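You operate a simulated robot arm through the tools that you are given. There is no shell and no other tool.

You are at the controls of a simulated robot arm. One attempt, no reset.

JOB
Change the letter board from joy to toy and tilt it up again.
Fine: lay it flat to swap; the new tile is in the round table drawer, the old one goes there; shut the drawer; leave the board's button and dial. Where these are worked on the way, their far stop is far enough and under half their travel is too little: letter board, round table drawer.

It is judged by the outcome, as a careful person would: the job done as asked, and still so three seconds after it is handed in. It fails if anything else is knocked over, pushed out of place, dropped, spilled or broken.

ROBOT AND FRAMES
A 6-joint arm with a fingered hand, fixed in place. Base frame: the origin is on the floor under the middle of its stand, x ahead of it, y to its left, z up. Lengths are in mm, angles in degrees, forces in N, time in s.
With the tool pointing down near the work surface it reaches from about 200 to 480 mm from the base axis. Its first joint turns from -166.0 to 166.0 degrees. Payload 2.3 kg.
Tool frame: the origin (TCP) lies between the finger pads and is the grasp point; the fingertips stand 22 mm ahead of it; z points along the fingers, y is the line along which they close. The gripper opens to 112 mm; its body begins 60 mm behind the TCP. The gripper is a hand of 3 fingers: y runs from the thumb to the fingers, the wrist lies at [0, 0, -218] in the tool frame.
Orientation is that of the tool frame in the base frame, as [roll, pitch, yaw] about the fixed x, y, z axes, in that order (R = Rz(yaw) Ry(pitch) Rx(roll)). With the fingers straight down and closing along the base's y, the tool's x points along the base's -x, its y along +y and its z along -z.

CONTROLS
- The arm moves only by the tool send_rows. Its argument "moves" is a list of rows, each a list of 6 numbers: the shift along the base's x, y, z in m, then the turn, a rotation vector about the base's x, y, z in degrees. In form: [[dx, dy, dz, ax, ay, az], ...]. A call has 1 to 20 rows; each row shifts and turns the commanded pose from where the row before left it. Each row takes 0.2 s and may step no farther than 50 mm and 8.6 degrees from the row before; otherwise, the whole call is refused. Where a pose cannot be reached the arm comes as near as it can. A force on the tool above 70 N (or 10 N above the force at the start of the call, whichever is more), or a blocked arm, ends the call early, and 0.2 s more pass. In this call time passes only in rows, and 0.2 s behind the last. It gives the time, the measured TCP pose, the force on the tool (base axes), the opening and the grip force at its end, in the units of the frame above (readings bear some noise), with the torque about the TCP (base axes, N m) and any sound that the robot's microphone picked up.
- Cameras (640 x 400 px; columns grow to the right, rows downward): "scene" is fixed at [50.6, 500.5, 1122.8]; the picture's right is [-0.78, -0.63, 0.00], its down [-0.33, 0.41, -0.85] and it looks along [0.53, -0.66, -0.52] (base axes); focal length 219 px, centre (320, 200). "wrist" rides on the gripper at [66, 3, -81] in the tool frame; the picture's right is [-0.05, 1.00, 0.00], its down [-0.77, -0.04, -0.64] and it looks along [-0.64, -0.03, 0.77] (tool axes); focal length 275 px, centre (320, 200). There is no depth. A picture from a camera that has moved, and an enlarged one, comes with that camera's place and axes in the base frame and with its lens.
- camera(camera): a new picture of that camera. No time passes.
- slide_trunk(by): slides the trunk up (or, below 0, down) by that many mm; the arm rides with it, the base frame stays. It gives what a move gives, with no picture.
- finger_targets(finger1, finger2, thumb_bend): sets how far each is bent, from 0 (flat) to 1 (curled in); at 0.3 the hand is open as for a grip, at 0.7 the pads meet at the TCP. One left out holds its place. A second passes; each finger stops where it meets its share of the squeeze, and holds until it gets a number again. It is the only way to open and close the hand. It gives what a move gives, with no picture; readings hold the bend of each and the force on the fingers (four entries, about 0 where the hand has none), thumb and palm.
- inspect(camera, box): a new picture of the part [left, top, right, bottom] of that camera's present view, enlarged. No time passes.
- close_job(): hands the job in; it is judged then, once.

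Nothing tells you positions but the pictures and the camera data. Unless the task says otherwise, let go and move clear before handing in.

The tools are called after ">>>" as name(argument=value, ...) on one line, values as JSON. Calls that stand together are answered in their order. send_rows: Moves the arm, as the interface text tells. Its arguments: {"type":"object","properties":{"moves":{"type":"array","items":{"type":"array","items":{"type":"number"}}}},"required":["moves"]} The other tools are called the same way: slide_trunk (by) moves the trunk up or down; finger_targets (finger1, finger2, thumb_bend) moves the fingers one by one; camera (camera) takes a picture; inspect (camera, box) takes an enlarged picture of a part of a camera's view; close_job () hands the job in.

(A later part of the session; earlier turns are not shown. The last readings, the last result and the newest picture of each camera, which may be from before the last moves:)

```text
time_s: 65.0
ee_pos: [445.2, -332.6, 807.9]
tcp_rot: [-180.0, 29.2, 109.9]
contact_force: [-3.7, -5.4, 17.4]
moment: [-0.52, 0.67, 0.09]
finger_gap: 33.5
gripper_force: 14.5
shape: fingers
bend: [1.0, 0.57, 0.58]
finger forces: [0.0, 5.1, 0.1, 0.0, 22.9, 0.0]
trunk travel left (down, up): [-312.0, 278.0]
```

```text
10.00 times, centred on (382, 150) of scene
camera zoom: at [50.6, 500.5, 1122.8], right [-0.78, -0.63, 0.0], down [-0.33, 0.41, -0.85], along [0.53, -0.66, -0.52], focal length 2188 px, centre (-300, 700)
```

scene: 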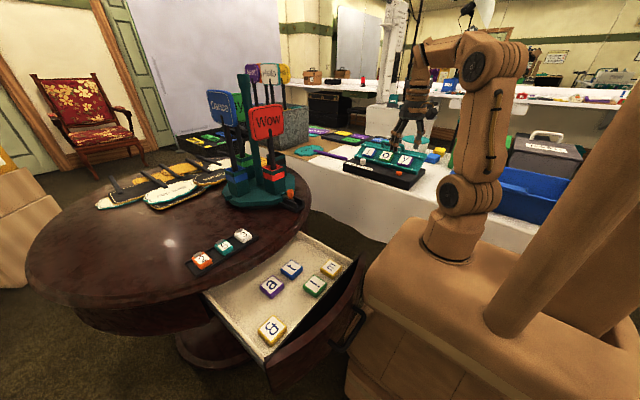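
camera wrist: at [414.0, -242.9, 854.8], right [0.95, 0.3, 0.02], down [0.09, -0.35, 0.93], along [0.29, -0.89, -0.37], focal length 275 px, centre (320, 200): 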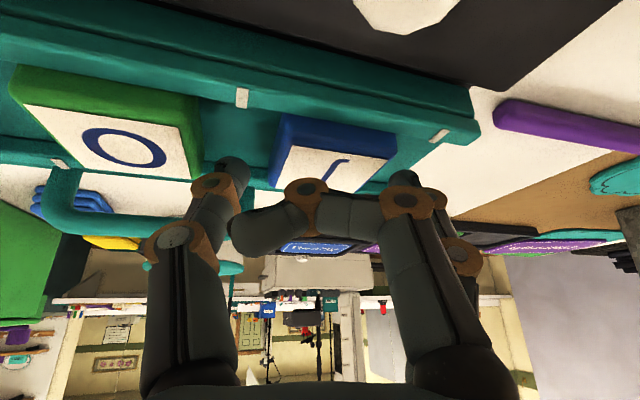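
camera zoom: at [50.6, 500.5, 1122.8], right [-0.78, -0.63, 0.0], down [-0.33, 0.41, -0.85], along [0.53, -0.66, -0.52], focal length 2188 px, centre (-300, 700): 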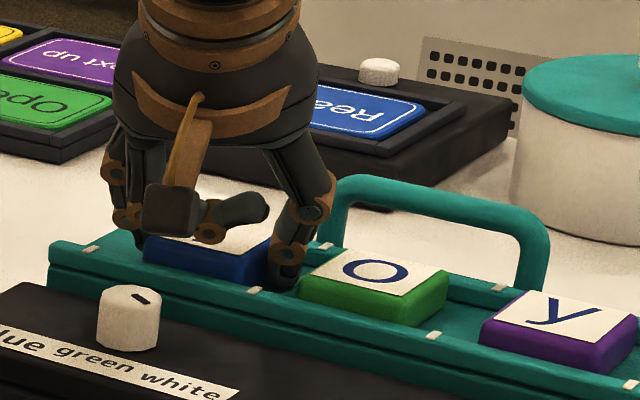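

The thumb tip touched the panel floor, and both digits now press on j's sides. I'll ease up 3 mm to unload the floor contact and re-close.

>>> send_rows(moves=[[0, 0, 0.003, 0, 0, 0]])

>>> finger_targets(finger2=0.66, thumb_bend=0.66)

>>> inspect(camera="wrist", box=[150, 60, 470, 260])

```text
time_s: 65.4
ee_pos: [447.0, -333.9, 807.5]
tcp_rot: [-179.9, 29.0, 109.9]
contact_force: [-2.2, -1.5, 4.1]
moment: [-0.15, 0.21, -0.06]
finger_gap: 33.0
gripper_force: 8.8
shape: fingers
bend: [1.0, 0.56, 0.59]
finger forces: [0.0, 6.7, 0.0, 0.0, 11.9, 0.0]
trunk travel left (down, up): [-312.0, 278.0]
```

```text
time_s: 66.4
ee_pos: [447.4, -335.4, 808.0]
tcp_rot: [-179.9, 29.1, 110.0]
contact_force: [-0.8, -2.1, -0.6]
moment: [-0.07, 0.03, -0.01]
finger_gap: 32.1
gripper_force: 8.6
shape: fingers
bend: [1.0, 0.54, 0.6]
finger forces: [0.0, 9.0, 0.1, 0.0, 9.2, 0.0]
trunk travel left (down, up): [-312.0, 278.0]
```

```text
2.00 times, centred on (310, 160) of wrist
camera zoom: at [416.0, -241.9, 844.8], right [0.95, 0.3, 0.02], down [0.09, -0.35, 0.93], along [0.29, -0.89, -0.37], focal length 551 px, centre (340, 280)
```

zoom: 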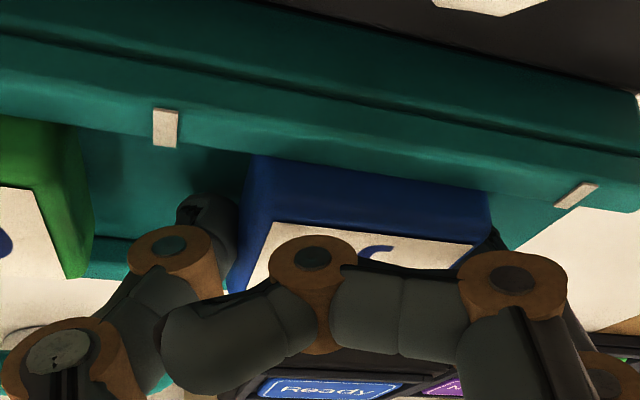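

Balanced 9 N grip on the tile with no floor contact. Lifting slowly.

>>> send_rows(moves=[[0, 0, 0.004, 0, 0, 0], [0, 0, 0.006, 0, 0, 0], [0, 0, 0.008, 0, 0, 0]])

>>> camera(camera="wrist")

>>> inspect(camera="scene", box=[350, 130, 414, 170])

```text
time_s: 67.2
ee_pos: [447.0, -335.0, 826.7]
tcp_rot: [-179.8, 29.1, 110.0]
contact_force: [-0.3, -0.3, -0.4]
moment: [0.0, -0.03, 0.02]
finger_gap: 31.9
gripper_force: 9.3
shape: fingers
bend: [1.0, 0.54, 0.6]
finger forces: [0.0, 9.1, 0.0, 0.0, 8.9, 0.0]
trunk travel left (down, up): [-312.0, 278.0]
```

```text
taken
camera wrist: at [415.2, -242.0, 863.0], right [0.95, 0.3, 0.02], down [0.09, -0.35, 0.93], along [0.29, -0.89, -0.37], focal length 275 px, centre (320, 200)
```

wrist: 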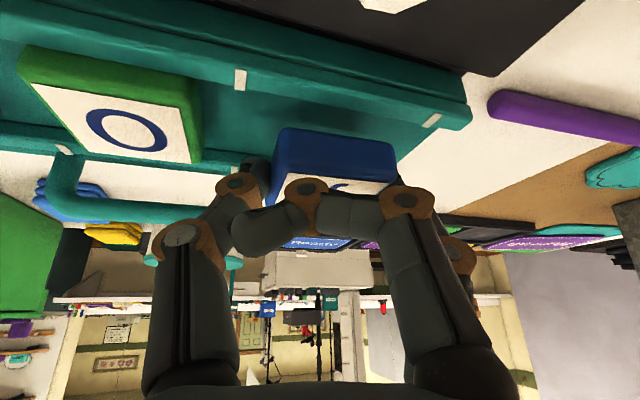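

```text
10.00 times, centred on (382, 150) of scene
camera zoom: at [50.6, 500.5, 1122.8], right [-0.78, -0.63, 0.0], down [-0.33, 0.41, -0.85], along [0.53, -0.66, -0.52], focal length 2188 px, centre (-300, 700)
```

zoom: 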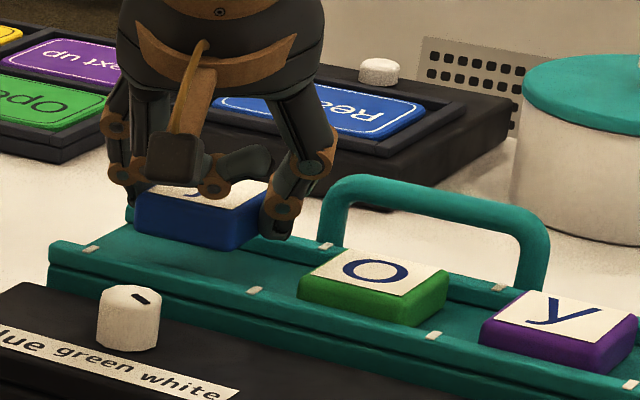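

The j tile is lifted cleanly and held level. I'll carry it back and up toward the base first.

>>> send_rows(moves=[[-0.015, 0.015, 0.02, 0, 0, 0], [-0.02, 0.025, 0.02, 0, 0, 0], [-0.025, 0.03, 0.02, 0, 0, 0], [-0.025, 0.03, 0.02, 0, 0, 0], [-0.005, 0.01, 0, 0, 0, 0]])

>>> camera(camera="wrist")

>>> camera(camera="scene")

```text
time_s: 68.4
ee_pos: [357.8, -223.4, 908.1]
tcp_rot: [-179.8, 29.2, 110.1]
contact_force: [0.3, -0.3, 0.1]
moment: [0.02, 0.02, 0.0]
finger_gap: 31.8
gripper_force: 8.6
shape: fingers
bend: [1.0, 0.54, 0.61]
finger forces: [0.1, 8.8, 0.0, 0.1, 8.8, 0.0]
trunk travel left (down, up): [-312.0, 278.0]
```

```text
taken
camera wrist: at [326.9, -131.1, 944.5], right [0.95, 0.3, 0.02], down [0.09, -0.35, 0.93], along [0.29, -0.89, -0.36], focal length 275 px, centre (320, 200)
```

wrist: 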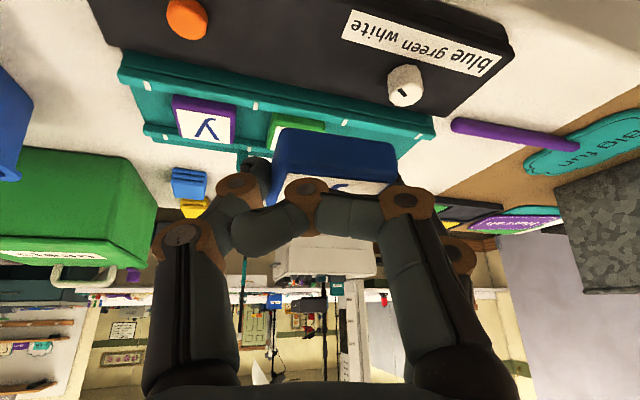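

```text
taken
```

scene: 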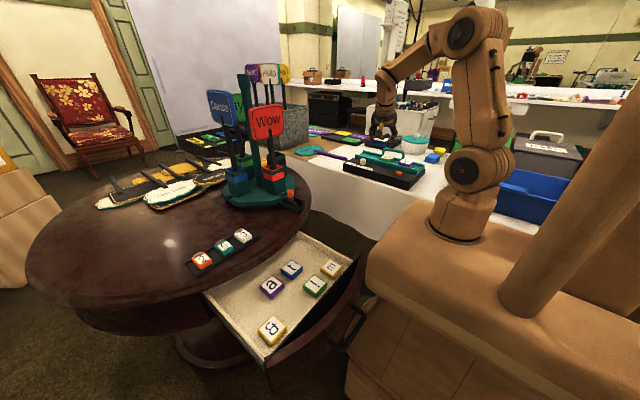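

Tile held securely. Now swinging across to above the drawer while turning the hand.

>>> send_rows(moves=[[0.011, 0.042, 0, 0, 0, 8.2], [0.011, 0.042, 0, 0, 0, 8.2], [0.011, 0.041, 0, 0, 0, 8.2], [0.004, 0.04, 0, 0, 0, 8.2], [0.003, 0.03, 0, 0, 0, 8.2], [0.003, 0.03, 0, 0, 0, 8.2], [-0.004, 0.04, 0, 0, 0, 8.2], [-0.008, 0.04, 0, 0, 0, 8.2], [-0.008, 0.04, 0, 0, 0, 8.2], [-0.016, 0.04, 0, 0, 0, 8.2], [-0.016, 0.03, 0, 0, 0, 8.2], [-0.018, 0.03, 0, 0, 0, 8.2], [-0.016, 0.03, 0, 0, 0, 8.2], [-0.017, 0.028, 0, 0, 0, 8.2]])

>>> camera(camera="wrist")

>>> camera(camera="scene")

```text
time_s: 71.4
ee_pos: [298.9, 279.4, 906.7]
tcp_rot: [-179.8, 29.1, -135.1]
contact_force: [0.2, 0.0, 0.3]
moment: [-0.03, 0.01, 0.0]
finger_gap: 31.9
gripper_force: 9.0
shape: fingers
bend: [1.0, 0.54, 0.61]
finger forces: [0.1, 8.8, 0.0, 0.0, 8.7, 0.0]
trunk travel left (down, up): [-312.0, 278.0]
```

```text
taken
camera wrist: at [226.1, 214.1, 942.5], right [-0.68, 0.74, 0.02], down [0.28, 0.23, 0.93], along [0.68, 0.63, -0.36], focal length 275 px, centre (320, 200)
```

wrist: 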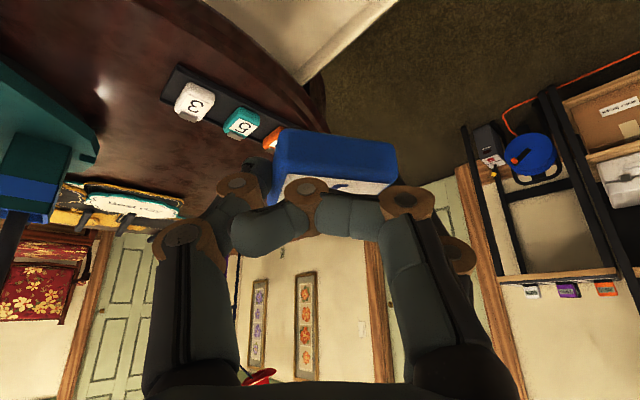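

```text
taken
```

scene: 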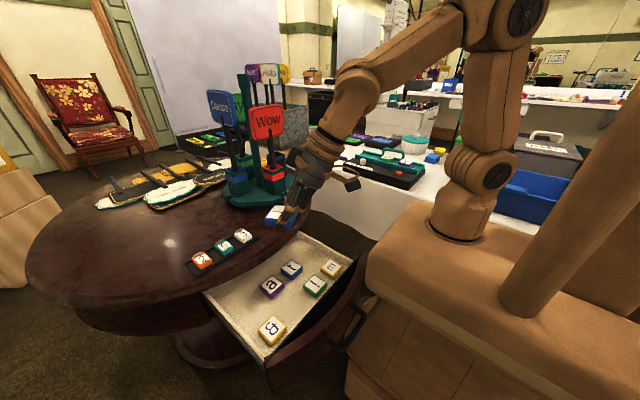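

Over the drawer, holding j. Lowering the trunk 180 mm.

>>> slide_trunk(by=-180)

>>> camera(camera="wrist")

>>> inspect(camera="scene", box=[220, 190, 460, 340])

```text
time_s: 73.4
ee_pos: [298.4, 280.1, 725.8]
tcp_rot: [-179.9, 29.1, -135.1]
contact_force: [-0.5, -0.2, -0.9]
moment: [0.0, -0.03, -0.02]
finger_gap: 31.8
gripper_force: 8.9
shape: fingers
bend: [1.0, 0.54, 0.61]
finger forces: [0.1, 8.7, 0.0, 0.0, 8.7, 0.0]
trunk travel left (down, up): [-132.0, 458.0]
```

```text
taken
camera wrist: at [226.2, 213.7, 762.6], right [-0.67, 0.74, 0.02], down [0.28, 0.23, 0.93], along [0.68, 0.63, -0.36], focal length 275 px, centre (320, 200)
```

wrist: 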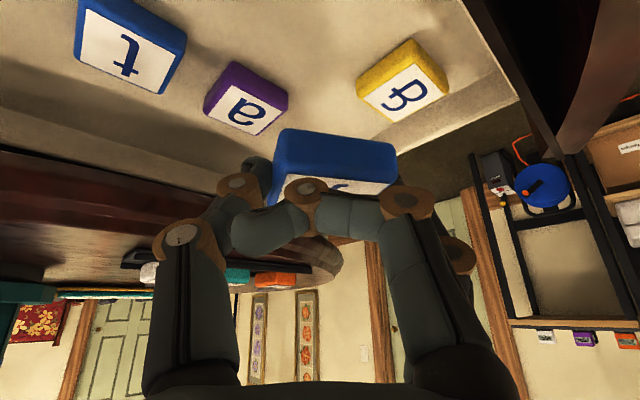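

```text
2.67 times, centred on (340, 265) of scene
camera zoom: at [50.6, 500.5, 1122.8], right [-0.78, -0.63, 0.0], down [-0.33, 0.41, -0.85], along [0.53, -0.66, -0.52], focal length 584 px, centre (267, 27)
```

zoom: 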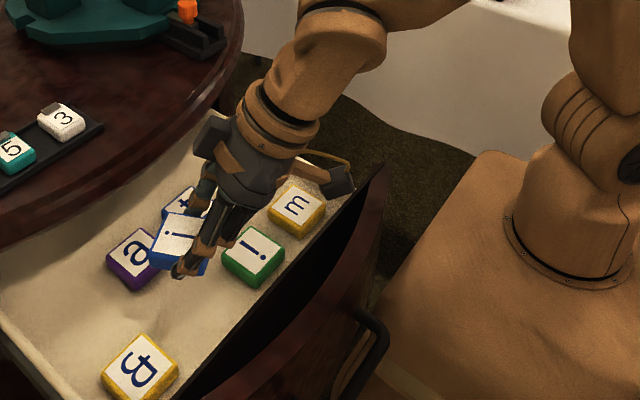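

I have a clear view of the free spot between "!", "a" and "B". I'll turn the hand 13° more so the camera clears the drawer front, then lower toward the spot.

>>> send_rows(moves=[[-0.001, -0.002, 0, 0, 0, 6.5], [-0.001, -0.002, -0.01, 0, 0, 6.5], [0, 0, -0.03, 0, 0, 0], [0, 0, -0.03, 0, 0, 0]])

>>> camera(camera="wrist")

>>> inspect(camera="scene", box=[240, 210, 432, 330])

```text
time_s: 74.4
ee_pos: [296.8, 274.5, 654.8]
tcp_rot: [-179.9, 29.1, -122.2]
contact_force: [-0.9, -0.6, -1.0]
moment: [-0.03, 0.02, 0.01]
finger_gap: 31.8
gripper_force: 9.2
shape: fingers
bend: [1.0, 0.54, 0.61]
finger forces: [0.0, 8.6, 0.0, 0.0, 8.5, 0.1]
trunk travel left (down, up): [-132.0, 458.0]
```

```text
taken
camera wrist: at [240.7, 195.0, 691.1], right [-0.82, 0.57, 0.02], down [0.22, 0.29, 0.93], along [0.52, 0.77, -0.37], focal length 275 px, centre (320, 200)
```

wrist: 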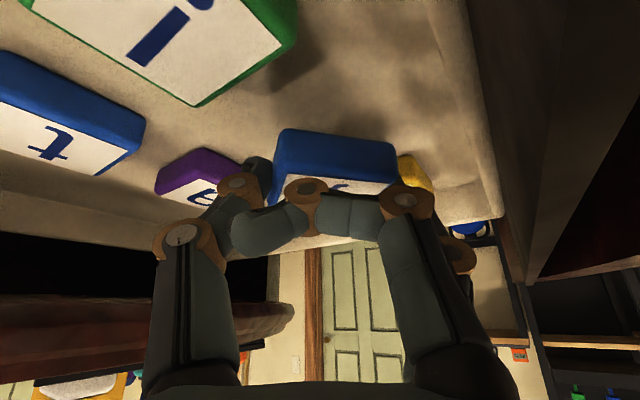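

```text
3.33 times, centred on (336, 270) of scene
camera zoom: at [50.6, 500.5, 1122.8], right [-0.78, -0.63, 0.0], down [-0.33, 0.41, -0.85], along [0.53, -0.66, -0.52], focal length 729 px, centre (267, -33)
```

zoom: 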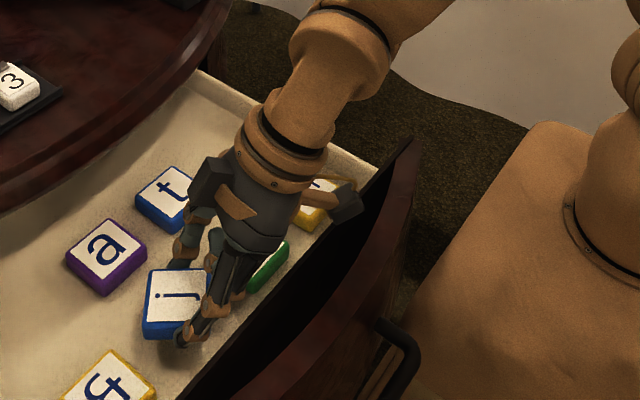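

Position is good: clear of the neighbouring tiles and drawer front. Lowering until the tile touches the drawer floor.

>>> send_rows(moves=[[0, 0.001, -0.009, 0, 0, 0], [0, 0, -0.008, 0, 0, 0]])

>>> inspect(camera="wrist", box=[140, 40, 500, 265])

```text
time_s: 75.0
ee_pos: [299.7, 277.0, 648.3]
tcp_rot: [-179.5, 30.5, -122.1]
contact_force: [0.8, -10.6, 58.3]
moment: [-4.92, 3.61, 0.74]
finger_gap: 31.7
gripper_force: 8.9
shape: fingers
bend: [1.0, 0.54, 0.61]
finger forces: [0.0, 8.6, 0.1, 0.1, 8.6, 0.0]
trunk travel left (down, up): [-132.0, 458.0]
stopped in row 2: the force on the tool passed its limit at 85 N (the readings are from after the stop); the commanded pose is now the measured one
```

```text
1.78 times, centred on (320, 152) of wrist
camera zoom: at [242.3, 196.0, 682.9], right [-0.82, 0.57, 0.02], down [0.21, 0.27, 0.94], along [0.53, 0.78, -0.34], focal length 489 px, centre (320, 284)
```

zoom: 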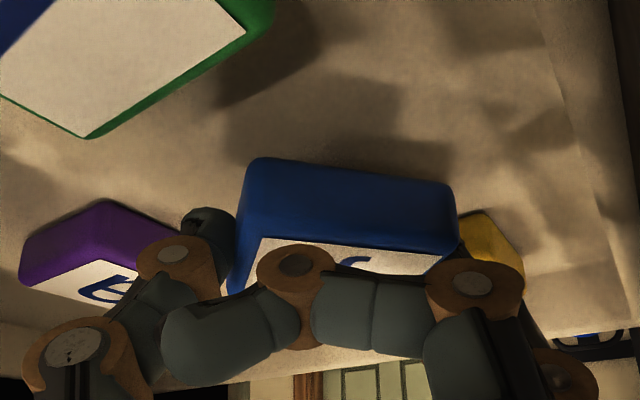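

The wrist camera housing touched the drawer's inner front edge (the contact lies ~100 mm from the TCP). I'll back up immediately, and check that nothing moved.

>>> send_rows(moves=[[0, 0, 0.012, 0, 0, 0], [0, 0, 0.02, 0, 0, 0]])

>>> camera(camera="wrist")

>>> inspect(camera="scene", box=[240, 210, 432, 330])

```text
time_s: 75.6
ee_pos: [299.7, 278.6, 676.5]
tcp_rot: [-179.8, 29.7, -122.1]
contact_force: [0.4, 0.0, -1.0]
moment: [-0.02, 0.01, -0.04]
finger_gap: 31.8
gripper_force: 8.5
shape: fingers
bend: [1.0, 0.54, 0.61]
finger forces: [0.1, 8.6, 0.1, 0.0, 8.7, 0.0]
trunk travel left (down, up): [-132.0, 458.0]
```

```text
taken
camera wrist: at [243.0, 198.5, 710.9], right [-0.82, 0.57, 0.02], down [0.22, 0.28, 0.93], along [0.53, 0.77, -0.35], focal length 275 px, centre (320, 200)
```

wrist: 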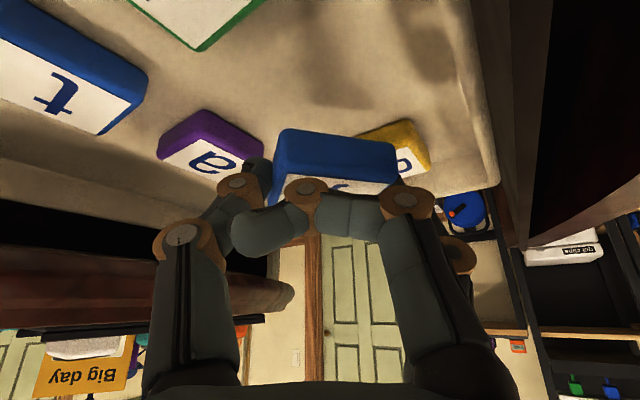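

```text
3.33 times, centred on (336, 270) of scene
camera zoom: at [50.6, 500.5, 1122.8], right [-0.78, -0.63, 0.0], down [-0.33, 0.41, -0.85], along [0.53, -0.66, -0.52], focal length 729 px, centre (267, -33)
```

zoom: 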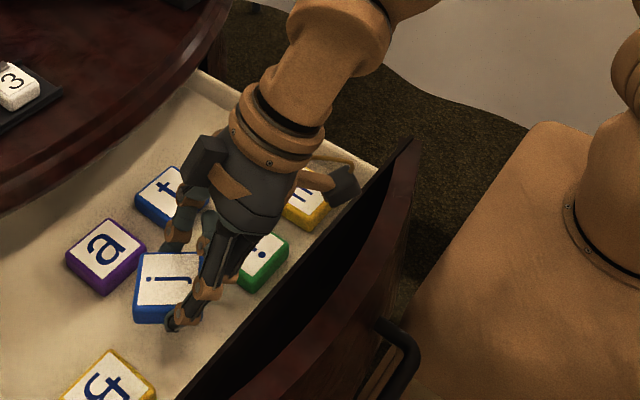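

The tile is still held and the drawer contents look unchanged. I'll turn the hand to heading ~80° so the camera stays well inside the drawer opening.

>>> send_rows(moves=[[0.001, -0.001, 0.004, 0, 0, 7.4], [0.0005, -0.002, 0, 0, 0, 7.4], [0, -0.001, 0, 0, 0, 7.4]])

>>> camera(camera="wrist")

>>> inspect(camera="scene", box=[240, 210, 432, 330])

```text
time_s: 76.4
ee_pos: [300.7, 274.6, 680.3]
tcp_rot: [-179.6, 29.6, -100.0]
contact_force: [0.1, -0.5, 0.3]
moment: [0.04, -0.02, 0.01]
finger_gap: 31.9
gripper_force: 8.7
shape: fingers
bend: [1.0, 0.54, 0.61]
finger forces: [0.1, 8.7, 0.0, 0.0, 8.6, 0.0]
trunk travel left (down, up): [-132.0, 458.0]
```

```text
taken
camera wrist: at [279.1, 179.4, 715.1], right [-0.98, 0.22, 0.02], down [0.09, 0.34, 0.93], along [0.19, 0.91, -0.36], focal length 275 px, centre (320, 200)
```

wrist: 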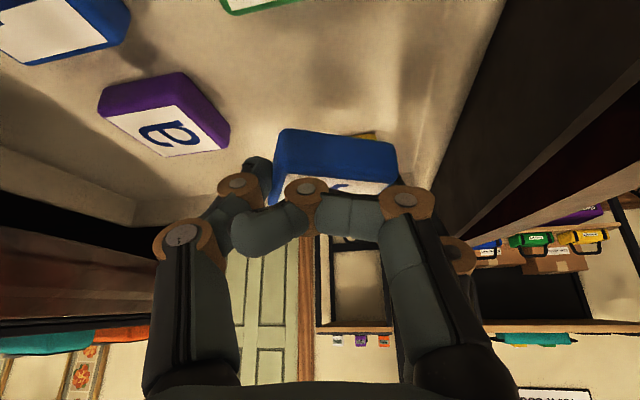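

```text
3.33 times, centred on (336, 270) of scene
camera zoom: at [50.6, 500.5, 1122.8], right [-0.78, -0.63, 0.0], down [-0.33, 0.41, -0.85], along [0.53, -0.66, -0.52], focal length 729 px, centre (267, -33)
```

zoom: 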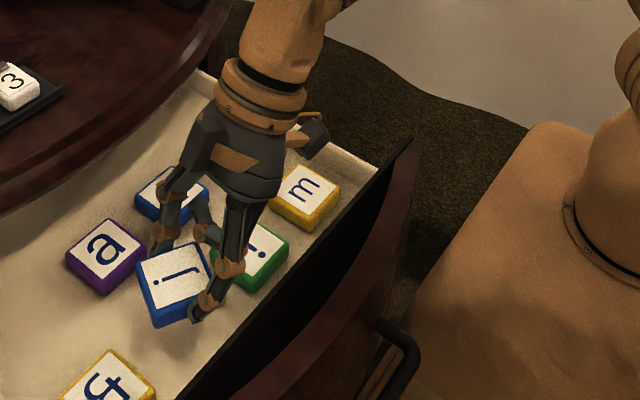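

The hand now clears the drawer front edge. Lowering again, more carefully.

>>> send_rows(moves=[[0, 0, -0.015, 0, 0, 0], [0, 0, -0.012, 0, 0, 0], [0, 0, -0.008, 0, 0, 0]])

>>> camera(camera="wrist")

>>> inspect(camera="scene", box=[240, 210, 432, 330])

```text
time_s: 77.2
ee_pos: [298.3, 289.4, 657.6]
tcp_rot: [-179.6, 29.5, -100.0]
contact_force: [0.0, -0.1, -0.1]
moment: [-0.03, -0.02, 0.03]
finger_gap: 31.6
gripper_force: 8.2
shape: fingers
bend: [1.0, 0.54, 0.61]
finger forces: [0.0, 8.6, 0.0, 0.1, 8.6, 0.0]
out of reach, approached as far as the arm can: row 1, 2, 3
trunk travel left (down, up): [-132.0, 458.0]
```

```text
taken
camera wrist: at [276.2, 195.3, 694.1], right [-0.98, 0.22, 0.02], down [0.09, 0.35, 0.93], along [0.2, 0.91, -0.36], focal length 275 px, centre (320, 200)
```

wrist: 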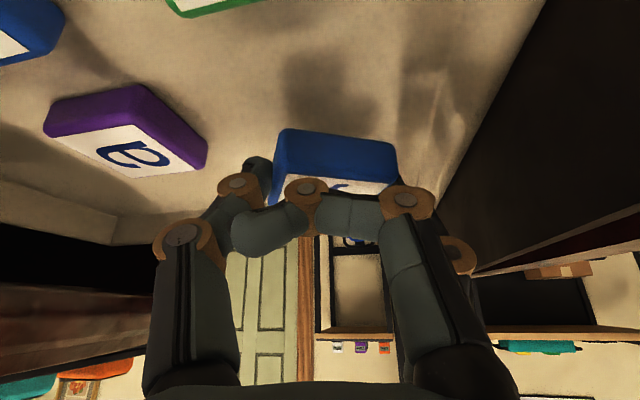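

```text
3.33 times, centred on (336, 270) of scene
camera zoom: at [50.6, 500.5, 1122.8], right [-0.78, -0.63, 0.0], down [-0.33, 0.41, -0.85], along [0.53, -0.66, -0.52], focal length 729 px, centre (267, -33)
```

zoom: 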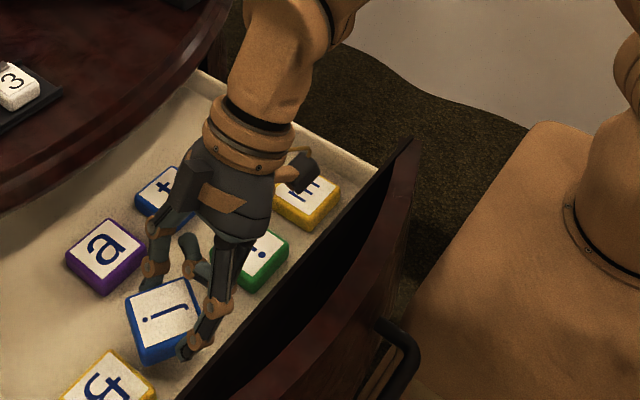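

The arm reaches a wrist limit here at this trunk height. I'll raise the hand, lower the trunk by 100 mm and come back to the same spot with better wrist range.

>>> send_rows(moves=[[0.001, -0.004, 0.03, 0, 0, 0], [0.001, -0.005, 0.035, 0, 0, 0], [0.001, -0.005, 0.035, 0, 0, 0]])

>>> slide_trunk(by=-100)

>>> inspect(camera="scene", box=[240, 210, 432, 330])

```text
time_s: 78.0
ee_pos: [302.0, 273.8, 758.8]
tcp_rot: [-179.7, 29.8, -99.9]
contact_force: [-0.6, -0.5, -0.6]
moment: [0.0, -0.04, -0.01]
finger_gap: 32.0
gripper_force: 8.8
shape: fingers
bend: [1.0, 0.54, 0.61]
finger forces: [0.0, 8.6, 0.0, 0.1, 8.6, 0.1]
trunk travel left (down, up): [-132.0, 458.0]
```

```text
time_s: 79.3
ee_pos: [301.6, 274.8, 660.5]
tcp_rot: [-179.6, 29.8, -99.9]
contact_force: [1.0, -0.2, -0.5]
moment: [-0.03, -0.02, 0.0]
finger_gap: 31.8
gripper_force: 8.2
shape: fingers
bend: [1.0, 0.54, 0.61]
finger forces: [0.0, 8.5, 0.1, 0.0, 8.5, 0.0]
trunk travel left (down, up): [-32.0, 558.0]
```

```text
3.33 times, centred on (336, 270) of scene
camera zoom: at [50.6, 500.5, 1122.8], right [-0.78, -0.63, 0.0], down [-0.33, 0.41, -0.85], along [0.53, -0.66, -0.52], focal length 729 px, centre (267, -33)
```

zoom: 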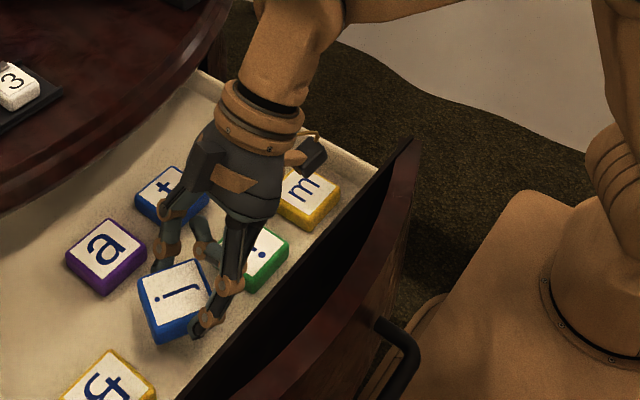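

>>> send_rows(moves=[[0, 0, -0.01, 0, 0, 0], [0, 0, -0.008, 0, 0, 0]])

>>> camera(camera="wrist")

>>> inspect(camera="scene", box=[240, 210, 432, 330])

```text
time_s: 79.9
ee_pos: [302.0, 274.3, 642.4]
tcp_rot: [-179.6, 29.8, -99.9]
contact_force: [-0.9, 0.1, -0.7]
moment: [-0.04, 0.02, -0.01]
finger_gap: 31.5
gripper_force: 8.6
shape: fingers
bend: [1.0, 0.54, 0.61]
finger forces: [0.1, 8.5, 0.1, 0.0, 8.4, 0.0]
trunk travel left (down, up): [-32.0, 558.0]
```

```text
taken
camera wrist: at [280.6, 178.9, 677.1], right [-0.98, 0.21, 0.02], down [0.09, 0.34, 0.94], along [0.19, 0.91, -0.35], focal length 275 px, centre (320, 200)
```

wrist: 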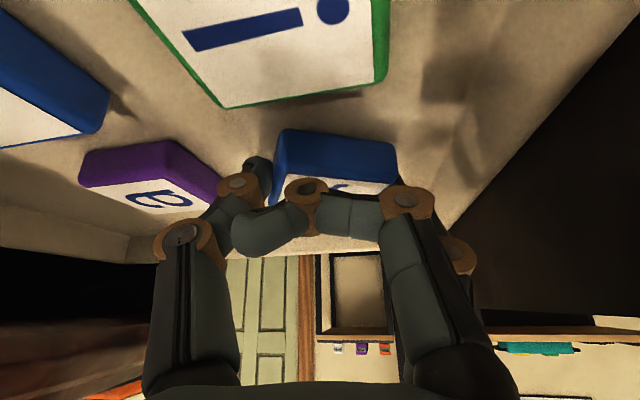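

```text
3.33 times, centred on (336, 270) of scene
camera zoom: at [50.6, 500.5, 1122.8], right [-0.78, -0.63, 0.0], down [-0.33, 0.41, -0.85], along [0.53, -0.66, -0.52], focal length 729 px, centre (267, -33)
```

zoom: 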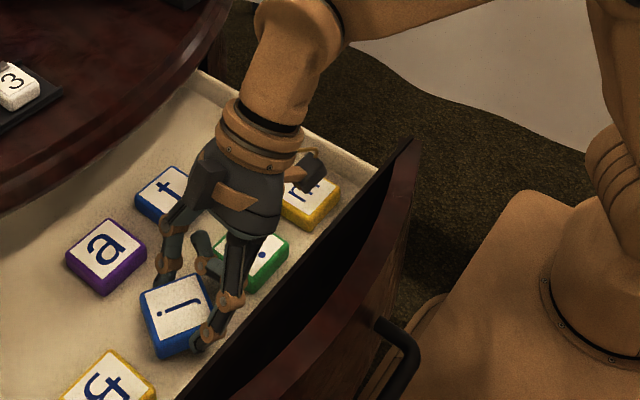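

>>> send_rows(moves=[[0, 0, -0.004, 0, 0, 0], [0, 0, -0.004, 0, 0, 0]])

>>> inspect(camera="wrist", box=[60, 60, 540, 360])

```text
time_s: 80.5
ee_pos: [302.6, 273.2, 634.5]
tcp_rot: [-179.6, 29.9, -99.9]
contact_force: [1.0, 0.4, 10.3]
moment: [0.07, -0.37, 0.01]
finger_gap: 31.6
gripper_force: 14.7
shape: fingers
bend: [1.0, 0.54, 0.61]
finger forces: [0.0, 9.0, 0.0, 0.0, 20.3, 0.1]
trunk travel left (down, up): [-32.0, 558.0]
```

```text
1.33 times, centred on (300, 210) of wrist
camera zoom: at [280.2, 178.7, 669.9], right [-0.98, 0.21, 0.02], down [0.09, 0.34, 0.94], along [0.2, 0.92, -0.35], focal length 367 px, centre (347, 187)
```

zoom: 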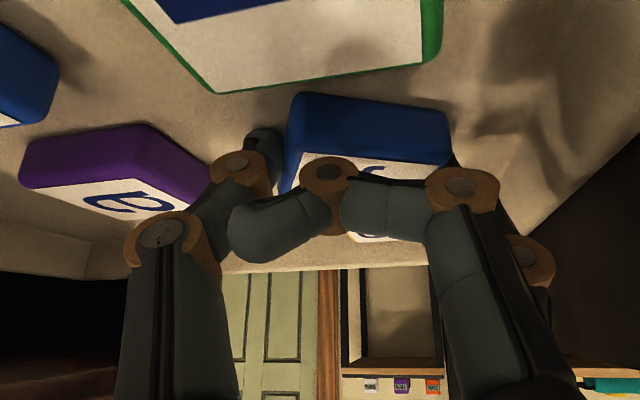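

The tile has reached the drawer floor. Releasing with a small opening.

>>> finger_targets(finger2=0.5, thumb_bend=0.57)

>>> inspect(camera="wrist", box=[60, 60, 540, 360])

>>> inspect(camera="scene", box=[260, 230, 388, 310])

```text
time_s: 81.5
ee_pos: [301.4, 273.0, 635.3]
tcp_rot: [-179.5, 30.0, -99.7]
contact_force: [0.2, 3.7, 27.0]
moment: [0.19, -0.87, 0.11]
finger_gap: 31.9
gripper_force: 13.1
shape: fingers
bend: [1.0, 0.5, 0.57]
finger forces: [0.1, 0.3, 0.0, 0.1, 26.8, 0.0]
trunk travel left (down, up): [-32.0, 558.0]
```

```text
1.33 times, centred on (300, 210) of wrist
camera zoom: at [279.3, 178.4, 670.2], right [-0.98, 0.21, 0.02], down [0.09, 0.34, 0.94], along [0.2, 0.92, -0.35], focal length 367 px, centre (347, 187)
```

zoom: 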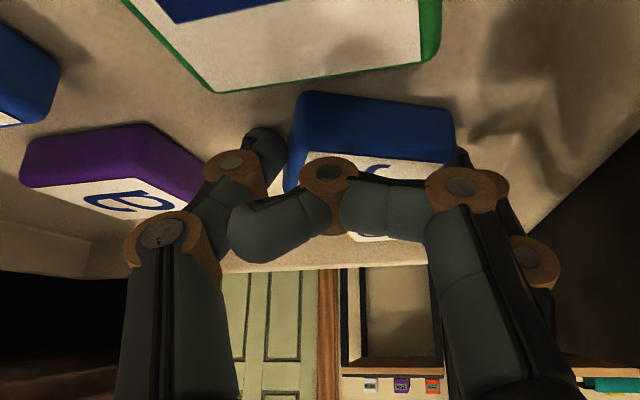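

```text
5.00 times, centred on (324, 270) of scene
camera zoom: at [50.6, 500.5, 1122.8], right [-0.78, -0.63, 0.0], down [-0.33, 0.41, -0.85], along [0.53, -0.66, -0.52], focal length 1094 px, centre (300, -150)
```

zoom: 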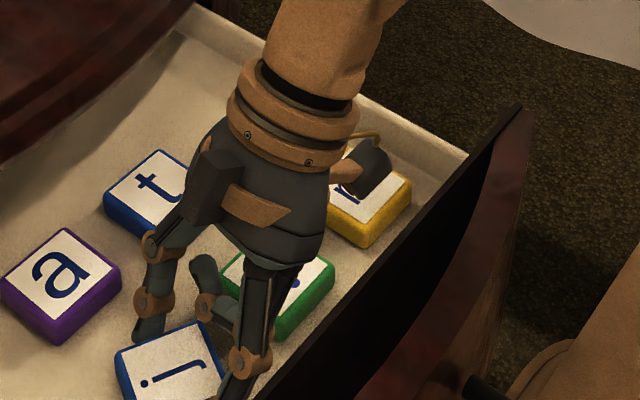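

Released; the thumb tip is just pressing the drawer floor. Lifting straight up.

>>> send_rows(moves=[[0, 0, 0.004, 0, 0, 0], [0, 0, 0.01, 0, 0, 0]])

>>> inspect(camera="wrist", box=[60, 60, 540, 360])

>>> inspect(camera="scene", box=[240, 220, 400, 320])

```text
time_s: 82.1
ee_pos: [303.2, 274.6, 646.7]
tcp_rot: [-179.8, 29.7, -100.0]
contact_force: [0.2, -0.4, 0.2]
moment: [0.01, 0.04, 0.04]
finger_gap: 32.5
gripper_force: 0.2
shape: fingers
bend: [1.0, 0.5, 0.56]
finger forces: [0.0, 0.0, 0.1, 0.0, 0.0, 0.0]
trunk travel left (down, up): [-32.0, 558.0]
```

```text
1.33 times, centred on (300, 210) of wrist
camera zoom: at [280.4, 179.2, 682.6], right [-0.98, 0.22, 0.02], down [0.09, 0.34, 0.93], along [0.19, 0.91, -0.36], focal length 367 px, centre (347, 187)
```

zoom: 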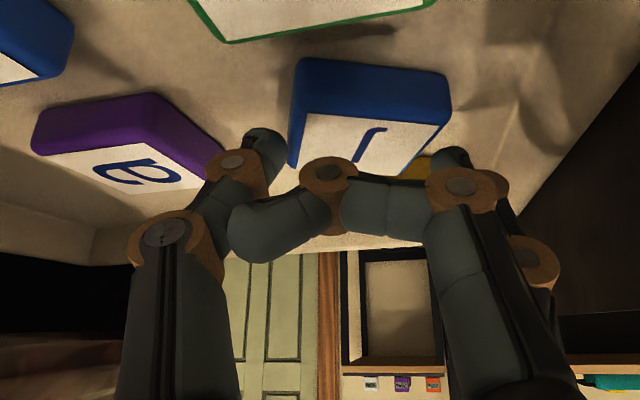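

```text
4.00 times, centred on (320, 270) of scene
camera zoom: at [50.6, 500.5, 1122.8], right [-0.78, -0.63, 0.0], down [-0.33, 0.41, -0.85], along [0.53, -0.66, -0.52], focal length 875 px, centre (320, -80)
```

zoom: 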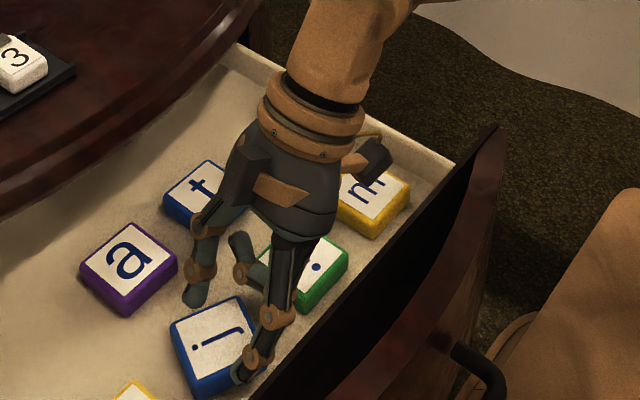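

j is resting in the drawer, released. Now up and around to the "t" tile with heading about 20°.

>>> send_rows(moves=[[0, 0, 0.04, 0, 0, 0], [0, 0, 0.045, 0, 0, 0], [0.005, -0.008, 0, 0, 0, -7.5], [0.005, -0.008, 0, 0, 0, -7.5], [0.006, -0.008, 0, 0, 0, -7.5], [0.006, -0.008, 0, 0, 0, -7.5], [0.006, -0.008, 0, 0, 0, -7.5], [0.006, -0.008, 0, 0, 0, -7.5], [0.006, -0.008, 0, 0, 0, -7.5], [0.006, -0.008, 0, 0, 0, -7.5]])

>>> finger_targets(finger2=0.53, thumb_bend=0.53)

>>> camera(camera="wrist")

>>> inspect(camera="scene", box=[220, 200, 412, 320])

```text
time_s: 84.3
ee_pos: [348.4, 209.8, 732.4]
tcp_rot: [-179.7, 29.8, -160.2]
contact_force: [-0.1, 0.0, -0.7]
moment: [0.02, -0.02, -0.01]
finger_gap: 32.5
gripper_force: 0.0
shape: fingers
bend: [1.0, 0.5, 0.56]
finger forces: [0.0, 0.0, 0.1, 0.0, 0.1, 0.1]
trunk travel left (down, up): [-32.0, 558.0]
```

```text
time_s: 85.3
ee_pos: [350.1, 210.8, 733.7]
tcp_rot: [-179.8, 29.9, -159.8]
contact_force: [0.4, 0.1, -0.2]
moment: [0.0, -0.02, 0.01]
finger_gap: 33.5
gripper_force: 0.0
shape: fingers
bend: [1.0, 0.53, 0.53]
finger forces: [0.1, 0.0, 0.0, 0.0, 0.0, 0.0]
trunk travel left (down, up): [-32.0, 558.0]
```

```text
taken
camera wrist: at [255.0, 181.0, 768.2], right [-0.3, 0.95, 0.02], down [0.34, 0.09, 0.94], along [0.89, 0.29, -0.35], focal length 275 px, centre (320, 200)
```

wrist: 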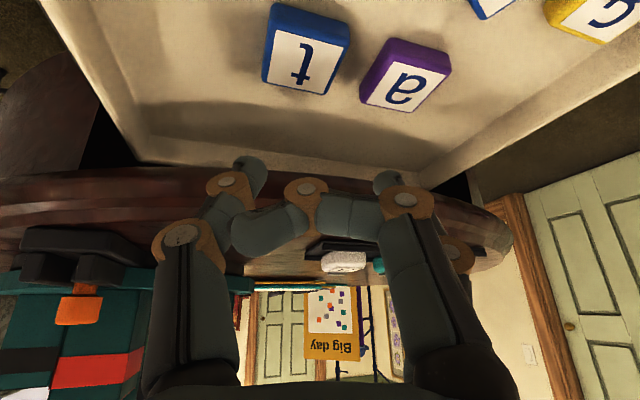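

```text
3.33 times, centred on (316, 260) of scene
camera zoom: at [50.6, 500.5, 1122.8], right [-0.78, -0.63, 0.0], down [-0.33, 0.41, -0.85], along [0.53, -0.66, -0.52], focal length 729 px, centre (333, 0)
```

zoom: 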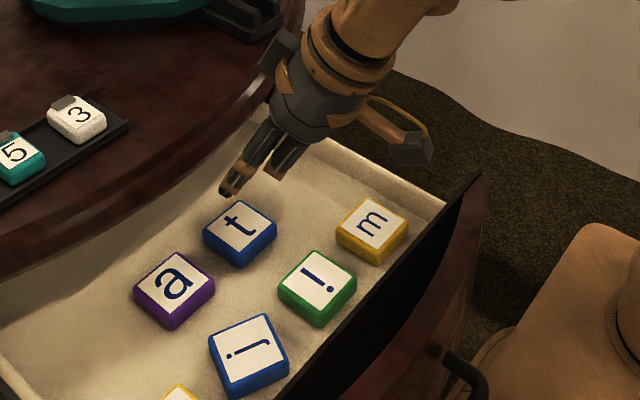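

>>> inspect(camera="wrist", box=[220, 0, 460, 150])

```text
2.67 times, centred on (340, 75) of wrist
camera zoom: at [255.0, 181.0, 768.2], right [-0.3, 0.95, 0.02], down [0.34, 0.09, 0.94], along [0.89, 0.29, -0.35], focal length 734 px, centre (267, 533)
```

zoom: 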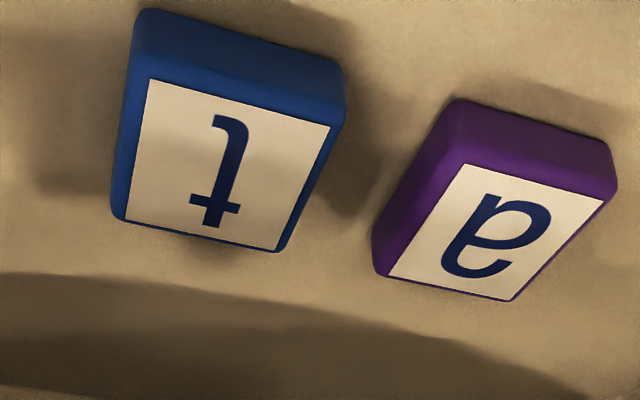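

From this view the t tile centre is about (388, 215, top 626). I'll approach so it appears in the hand exactly as j did, moving under the rim edge carefully.

>>> send_rows(moves=[[0.01, 0, -0.015, 0, 0, 0], [0.012, 0, -0.015, 0, 0, 0], [0.011, -0.0005, -0.014, 0, 0, 0]])

>>> camera(camera="wrist")

>>> inspect(camera="scene", box=[220, 200, 412, 320])

```text
time_s: 86.1
ee_pos: [382.5, 209.3, 689.6]
tcp_rot: [-179.7, 29.8, -160.0]
contact_force: [0.2, -0.1, 0.2]
moment: [0.01, 0.01, 0.0]
finger_gap: 33.9
gripper_force: 0.1
shape: fingers
bend: [1.0, 0.53, 0.53]
finger forces: [0.1, 0.0, 0.1, 0.0, 0.1, 0.0]
trunk travel left (down, up): [-32.0, 558.0]
```

```text
taken
camera wrist: at [287.2, 180.4, 724.1], right [-0.3, 0.95, 0.02], down [0.34, 0.09, 0.94], along [0.89, 0.29, -0.35], focal length 275 px, centre (320, 200)
```

wrist: 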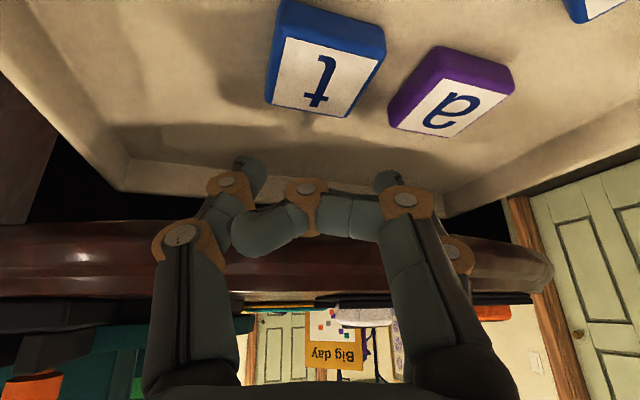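

```text
3.33 times, centred on (316, 260) of scene
camera zoom: at [50.6, 500.5, 1122.8], right [-0.78, -0.63, 0.0], down [-0.33, 0.41, -0.85], along [0.53, -0.66, -0.52], focal length 729 px, centre (333, 0)
```

zoom: 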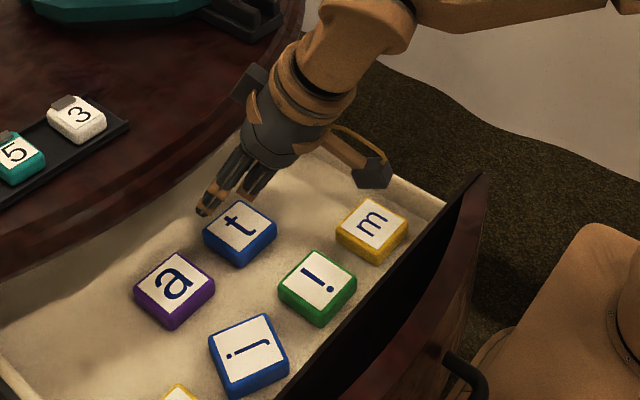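

>>> send_rows(moves=[[-0.003, 0.002, -0.012, 0, 0, 0], [-0.0025, 0.002, -0.012, 0, 0, 0], [0, 0, -0.01, 0, 0, 0]])

>>> camera(camera="wrist")

>>> inspect(camera="wrist", box=[180, 60, 500, 260])

>>> inspect(camera="scene", box=[250, 220, 346, 280])

```text
time_s: 86.9
ee_pos: [376.4, 213.6, 653.6]
tcp_rot: [-179.6, 29.7, -160.0]
contact_force: [0.4, -0.2, -0.2]
moment: [0.01, -0.02, 0.0]
finger_gap: 33.7
gripper_force: 0.1
shape: fingers
bend: [1.0, 0.53, 0.53]
finger forces: [0.1, 0.1, 0.0, 0.0, 0.0, 0.0]
trunk travel left (down, up): [-32.0, 558.0]
```

```text
taken
camera wrist: at [282.4, 183.7, 689.5], right [-0.3, 0.95, 0.02], down [0.34, 0.09, 0.93], along [0.89, 0.29, -0.35], focal length 275 px, centre (320, 200)
```

wrist: 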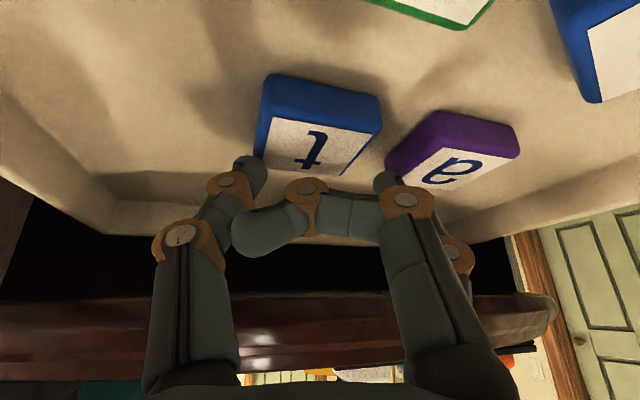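

```text
2.00 times, centred on (340, 160) of wrist
camera zoom: at [282.4, 183.7, 689.5], right [-0.3, 0.95, 0.02], down [0.34, 0.09, 0.93], along [0.89, 0.29, -0.35], focal length 551 px, centre (280, 280)
```

zoom: 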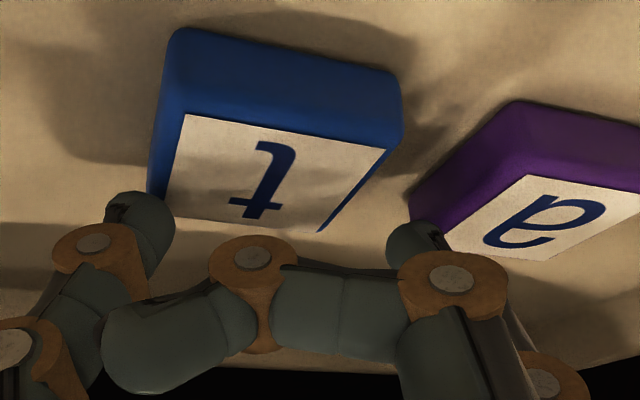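

```text
6.67 times, centred on (298, 250) of scene
camera zoom: at [50.6, 500.5, 1122.8], right [-0.78, -0.63, 0.0], down [-0.33, 0.41, -0.85], along [0.53, -0.66, -0.52], focal length 1459 px, centre (467, -133)
```

zoom: 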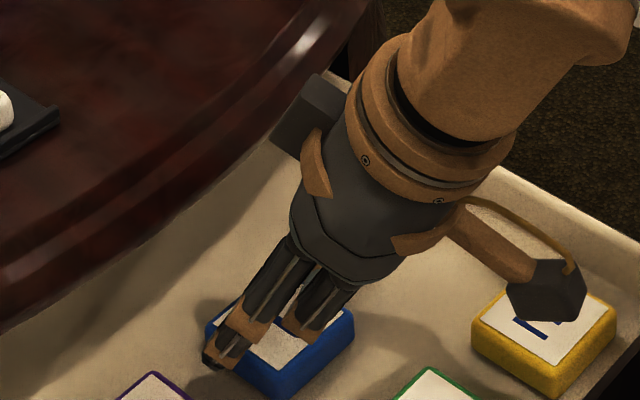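

Nearly lined up; the hand should shift about 5 mm toward the thumb side to centre on t and stay clear of "a". Adjusting while descending.

>>> send_rows(moves=[[0.002, -0.005, -0.002, 0, 0, 0], [0, 0, -0.007, 0, 0, 0]])

>>> inspect(camera="wrist", box=[180, 60, 500, 260])

>>> inspect(camera="scene", box=[250, 220, 346, 280])

```text
time_s: 87.5
ee_pos: [378.4, 210.2, 645.4]
tcp_rot: [-179.7, 29.8, -159.9]
contact_force: [-0.6, -0.7, 0.4]
moment: [0.02, -0.03, 0.03]
finger_gap: 33.8
gripper_force: 0.2
shape: fingers
bend: [1.0, 0.53, 0.53]
finger forces: [0.0, 0.1, 0.1, 0.0, 0.1, 0.0]
trunk travel left (down, up): [-32.0, 558.0]
```

```text
2.00 times, centred on (340, 160) of wrist
camera zoom: at [284.2, 179.2, 680.5], right [-0.3, 0.95, 0.02], down [0.34, 0.09, 0.94], along [0.89, 0.29, -0.35], focal length 551 px, centre (280, 280)
```

zoom: 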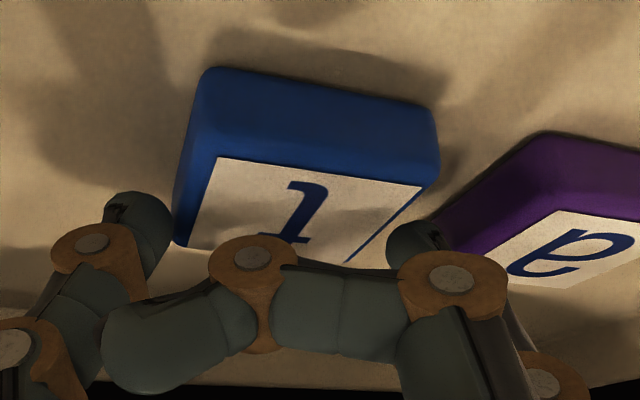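

```text
6.67 times, centred on (298, 250) of scene
camera zoom: at [50.6, 500.5, 1122.8], right [-0.78, -0.63, 0.0], down [-0.33, 0.41, -0.85], along [0.53, -0.66, -0.52], focal length 1459 px, centre (467, -133)
```

zoom: 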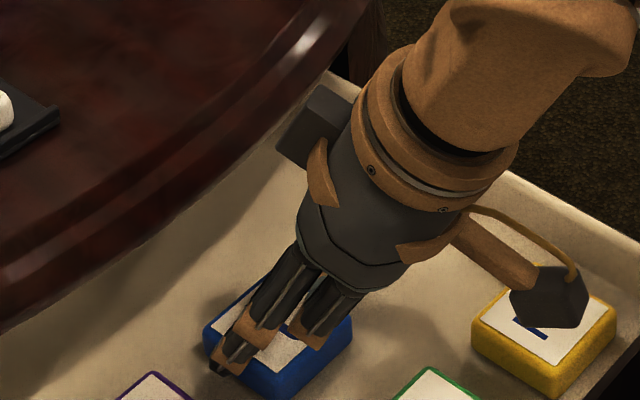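

>>> finger_targets(thumb_bend=0.51)

>>> send_rows(moves=[[0.0004, -0.0012, -0.004, 0, 0, 0]])

>>> inspect(camera="wrist", box=[180, 60, 500, 260])

```text
time_s: 88.5
ee_pos: [378.7, 209.6, 645.7]
tcp_rot: [-179.7, 29.8, -159.9]
contact_force: [0.0, 0.0, 0.2]
moment: [-0.01, -0.03, 0.0]
finger_gap: 34.5
gripper_force: 0.0
shape: fingers
bend: [1.0, 0.53, 0.51]
finger forces: [0.0, 0.0, 0.0, 0.0, 0.0, 0.0]
trunk travel left (down, up): [-32.0, 558.0]
```

```text
time_s: 88.9
ee_pos: [378.2, 208.0, 642.1]
tcp_rot: [-179.8, 29.8, -160.0]
contact_force: [0.0, -0.3, -0.4]
moment: [0.02, -0.03, 0.03]
finger_gap: 34.3
gripper_force: 0.1
shape: fingers
bend: [1.0, 0.53, 0.51]
finger forces: [0.1, 0.2, 0.0, 0.1, 0.1, 0.1]
trunk travel left (down, up): [-32.0, 558.0]
```

```text
2.00 times, centred on (340, 160) of wrist
camera zoom: at [284.3, 178.0, 677.0], right [-0.3, 0.95, 0.02], down [0.34, 0.09, 0.94], along [0.89, 0.29, -0.35], focal length 551 px, centre (280, 280)
```

zoom: 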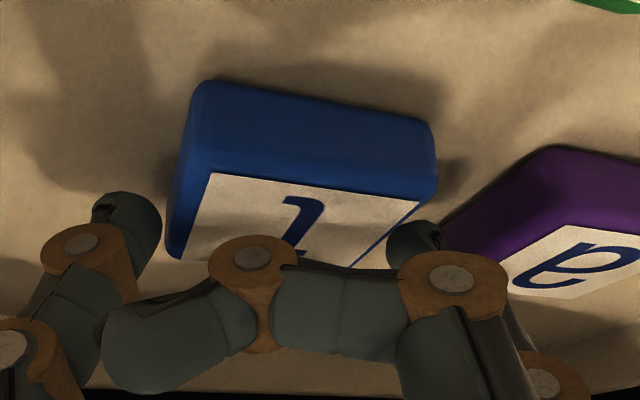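

>>> finger_targets(thumb_bend=0.48)

>>> send_rows(moves=[[-0.0007, 0.002, 0, 0, 0, 0], [0, 0, -0.003, 0, 0, 0]])

>>> inspect(camera="wrist", box=[180, 60, 500, 260])

>>> inspect(camera="scene", box=[250, 225, 330, 275])

```text
time_s: 89.9
ee_pos: [377.5, 206.5, 641.4]
tcp_rot: [-179.6, 29.8, -159.8]
contact_force: [0.7, 0.7, 0.8]
moment: [-0.03, 0.03, 0.01]
finger_gap: 36.1
gripper_force: 0.1
shape: fingers
bend: [1.0, 0.53, 0.48]
finger forces: [0.1, 0.2, 0.0, 0.0, 0.0, 0.0]
trunk travel left (down, up): [-32.0, 558.0]
```

```text
time_s: 90.5
ee_pos: [376.4, 209.6, 639.2]
tcp_rot: [-179.6, 29.8, -159.8]
contact_force: [-0.8, -0.4, -0.6]
moment: [-0.01, 0.01, 0.01]
finger_gap: 36.1
gripper_force: 0.1
shape: fingers
bend: [1.0, 0.53, 0.48]
finger forces: [0.0, 0.0, 0.0, 0.0, 0.0, 0.1]
trunk travel left (down, up): [-32.0, 558.0]
```

```text
2.00 times, centred on (340, 160) of wrist
camera zoom: at [283.3, 180.1, 673.4], right [-0.3, 0.95, 0.02], down [0.34, 0.09, 0.94], along [0.89, 0.29, -0.35], focal length 551 px, centre (280, 280)
```

zoom: 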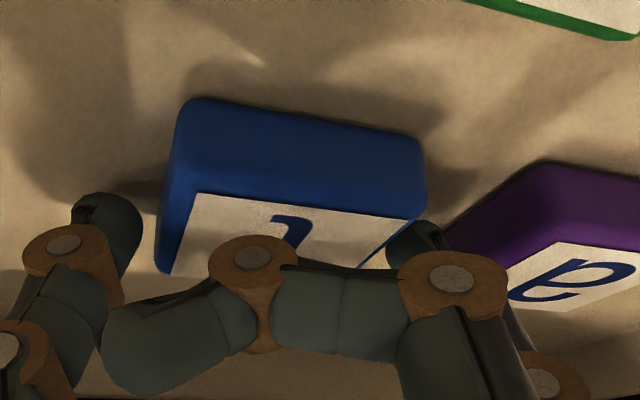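

```text
8.00 times, centred on (290, 250) of scene
camera zoom: at [50.6, 500.5, 1122.8], right [-0.78, -0.63, 0.0], down [-0.33, 0.41, -0.85], along [0.53, -0.66, -0.52], focal length 1750 px, centre (560, -200)
```

zoom: 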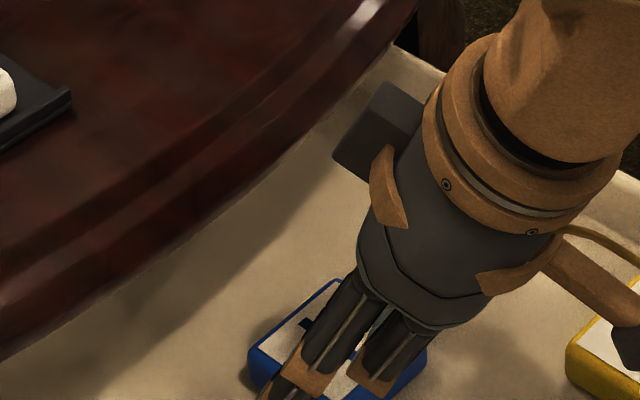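

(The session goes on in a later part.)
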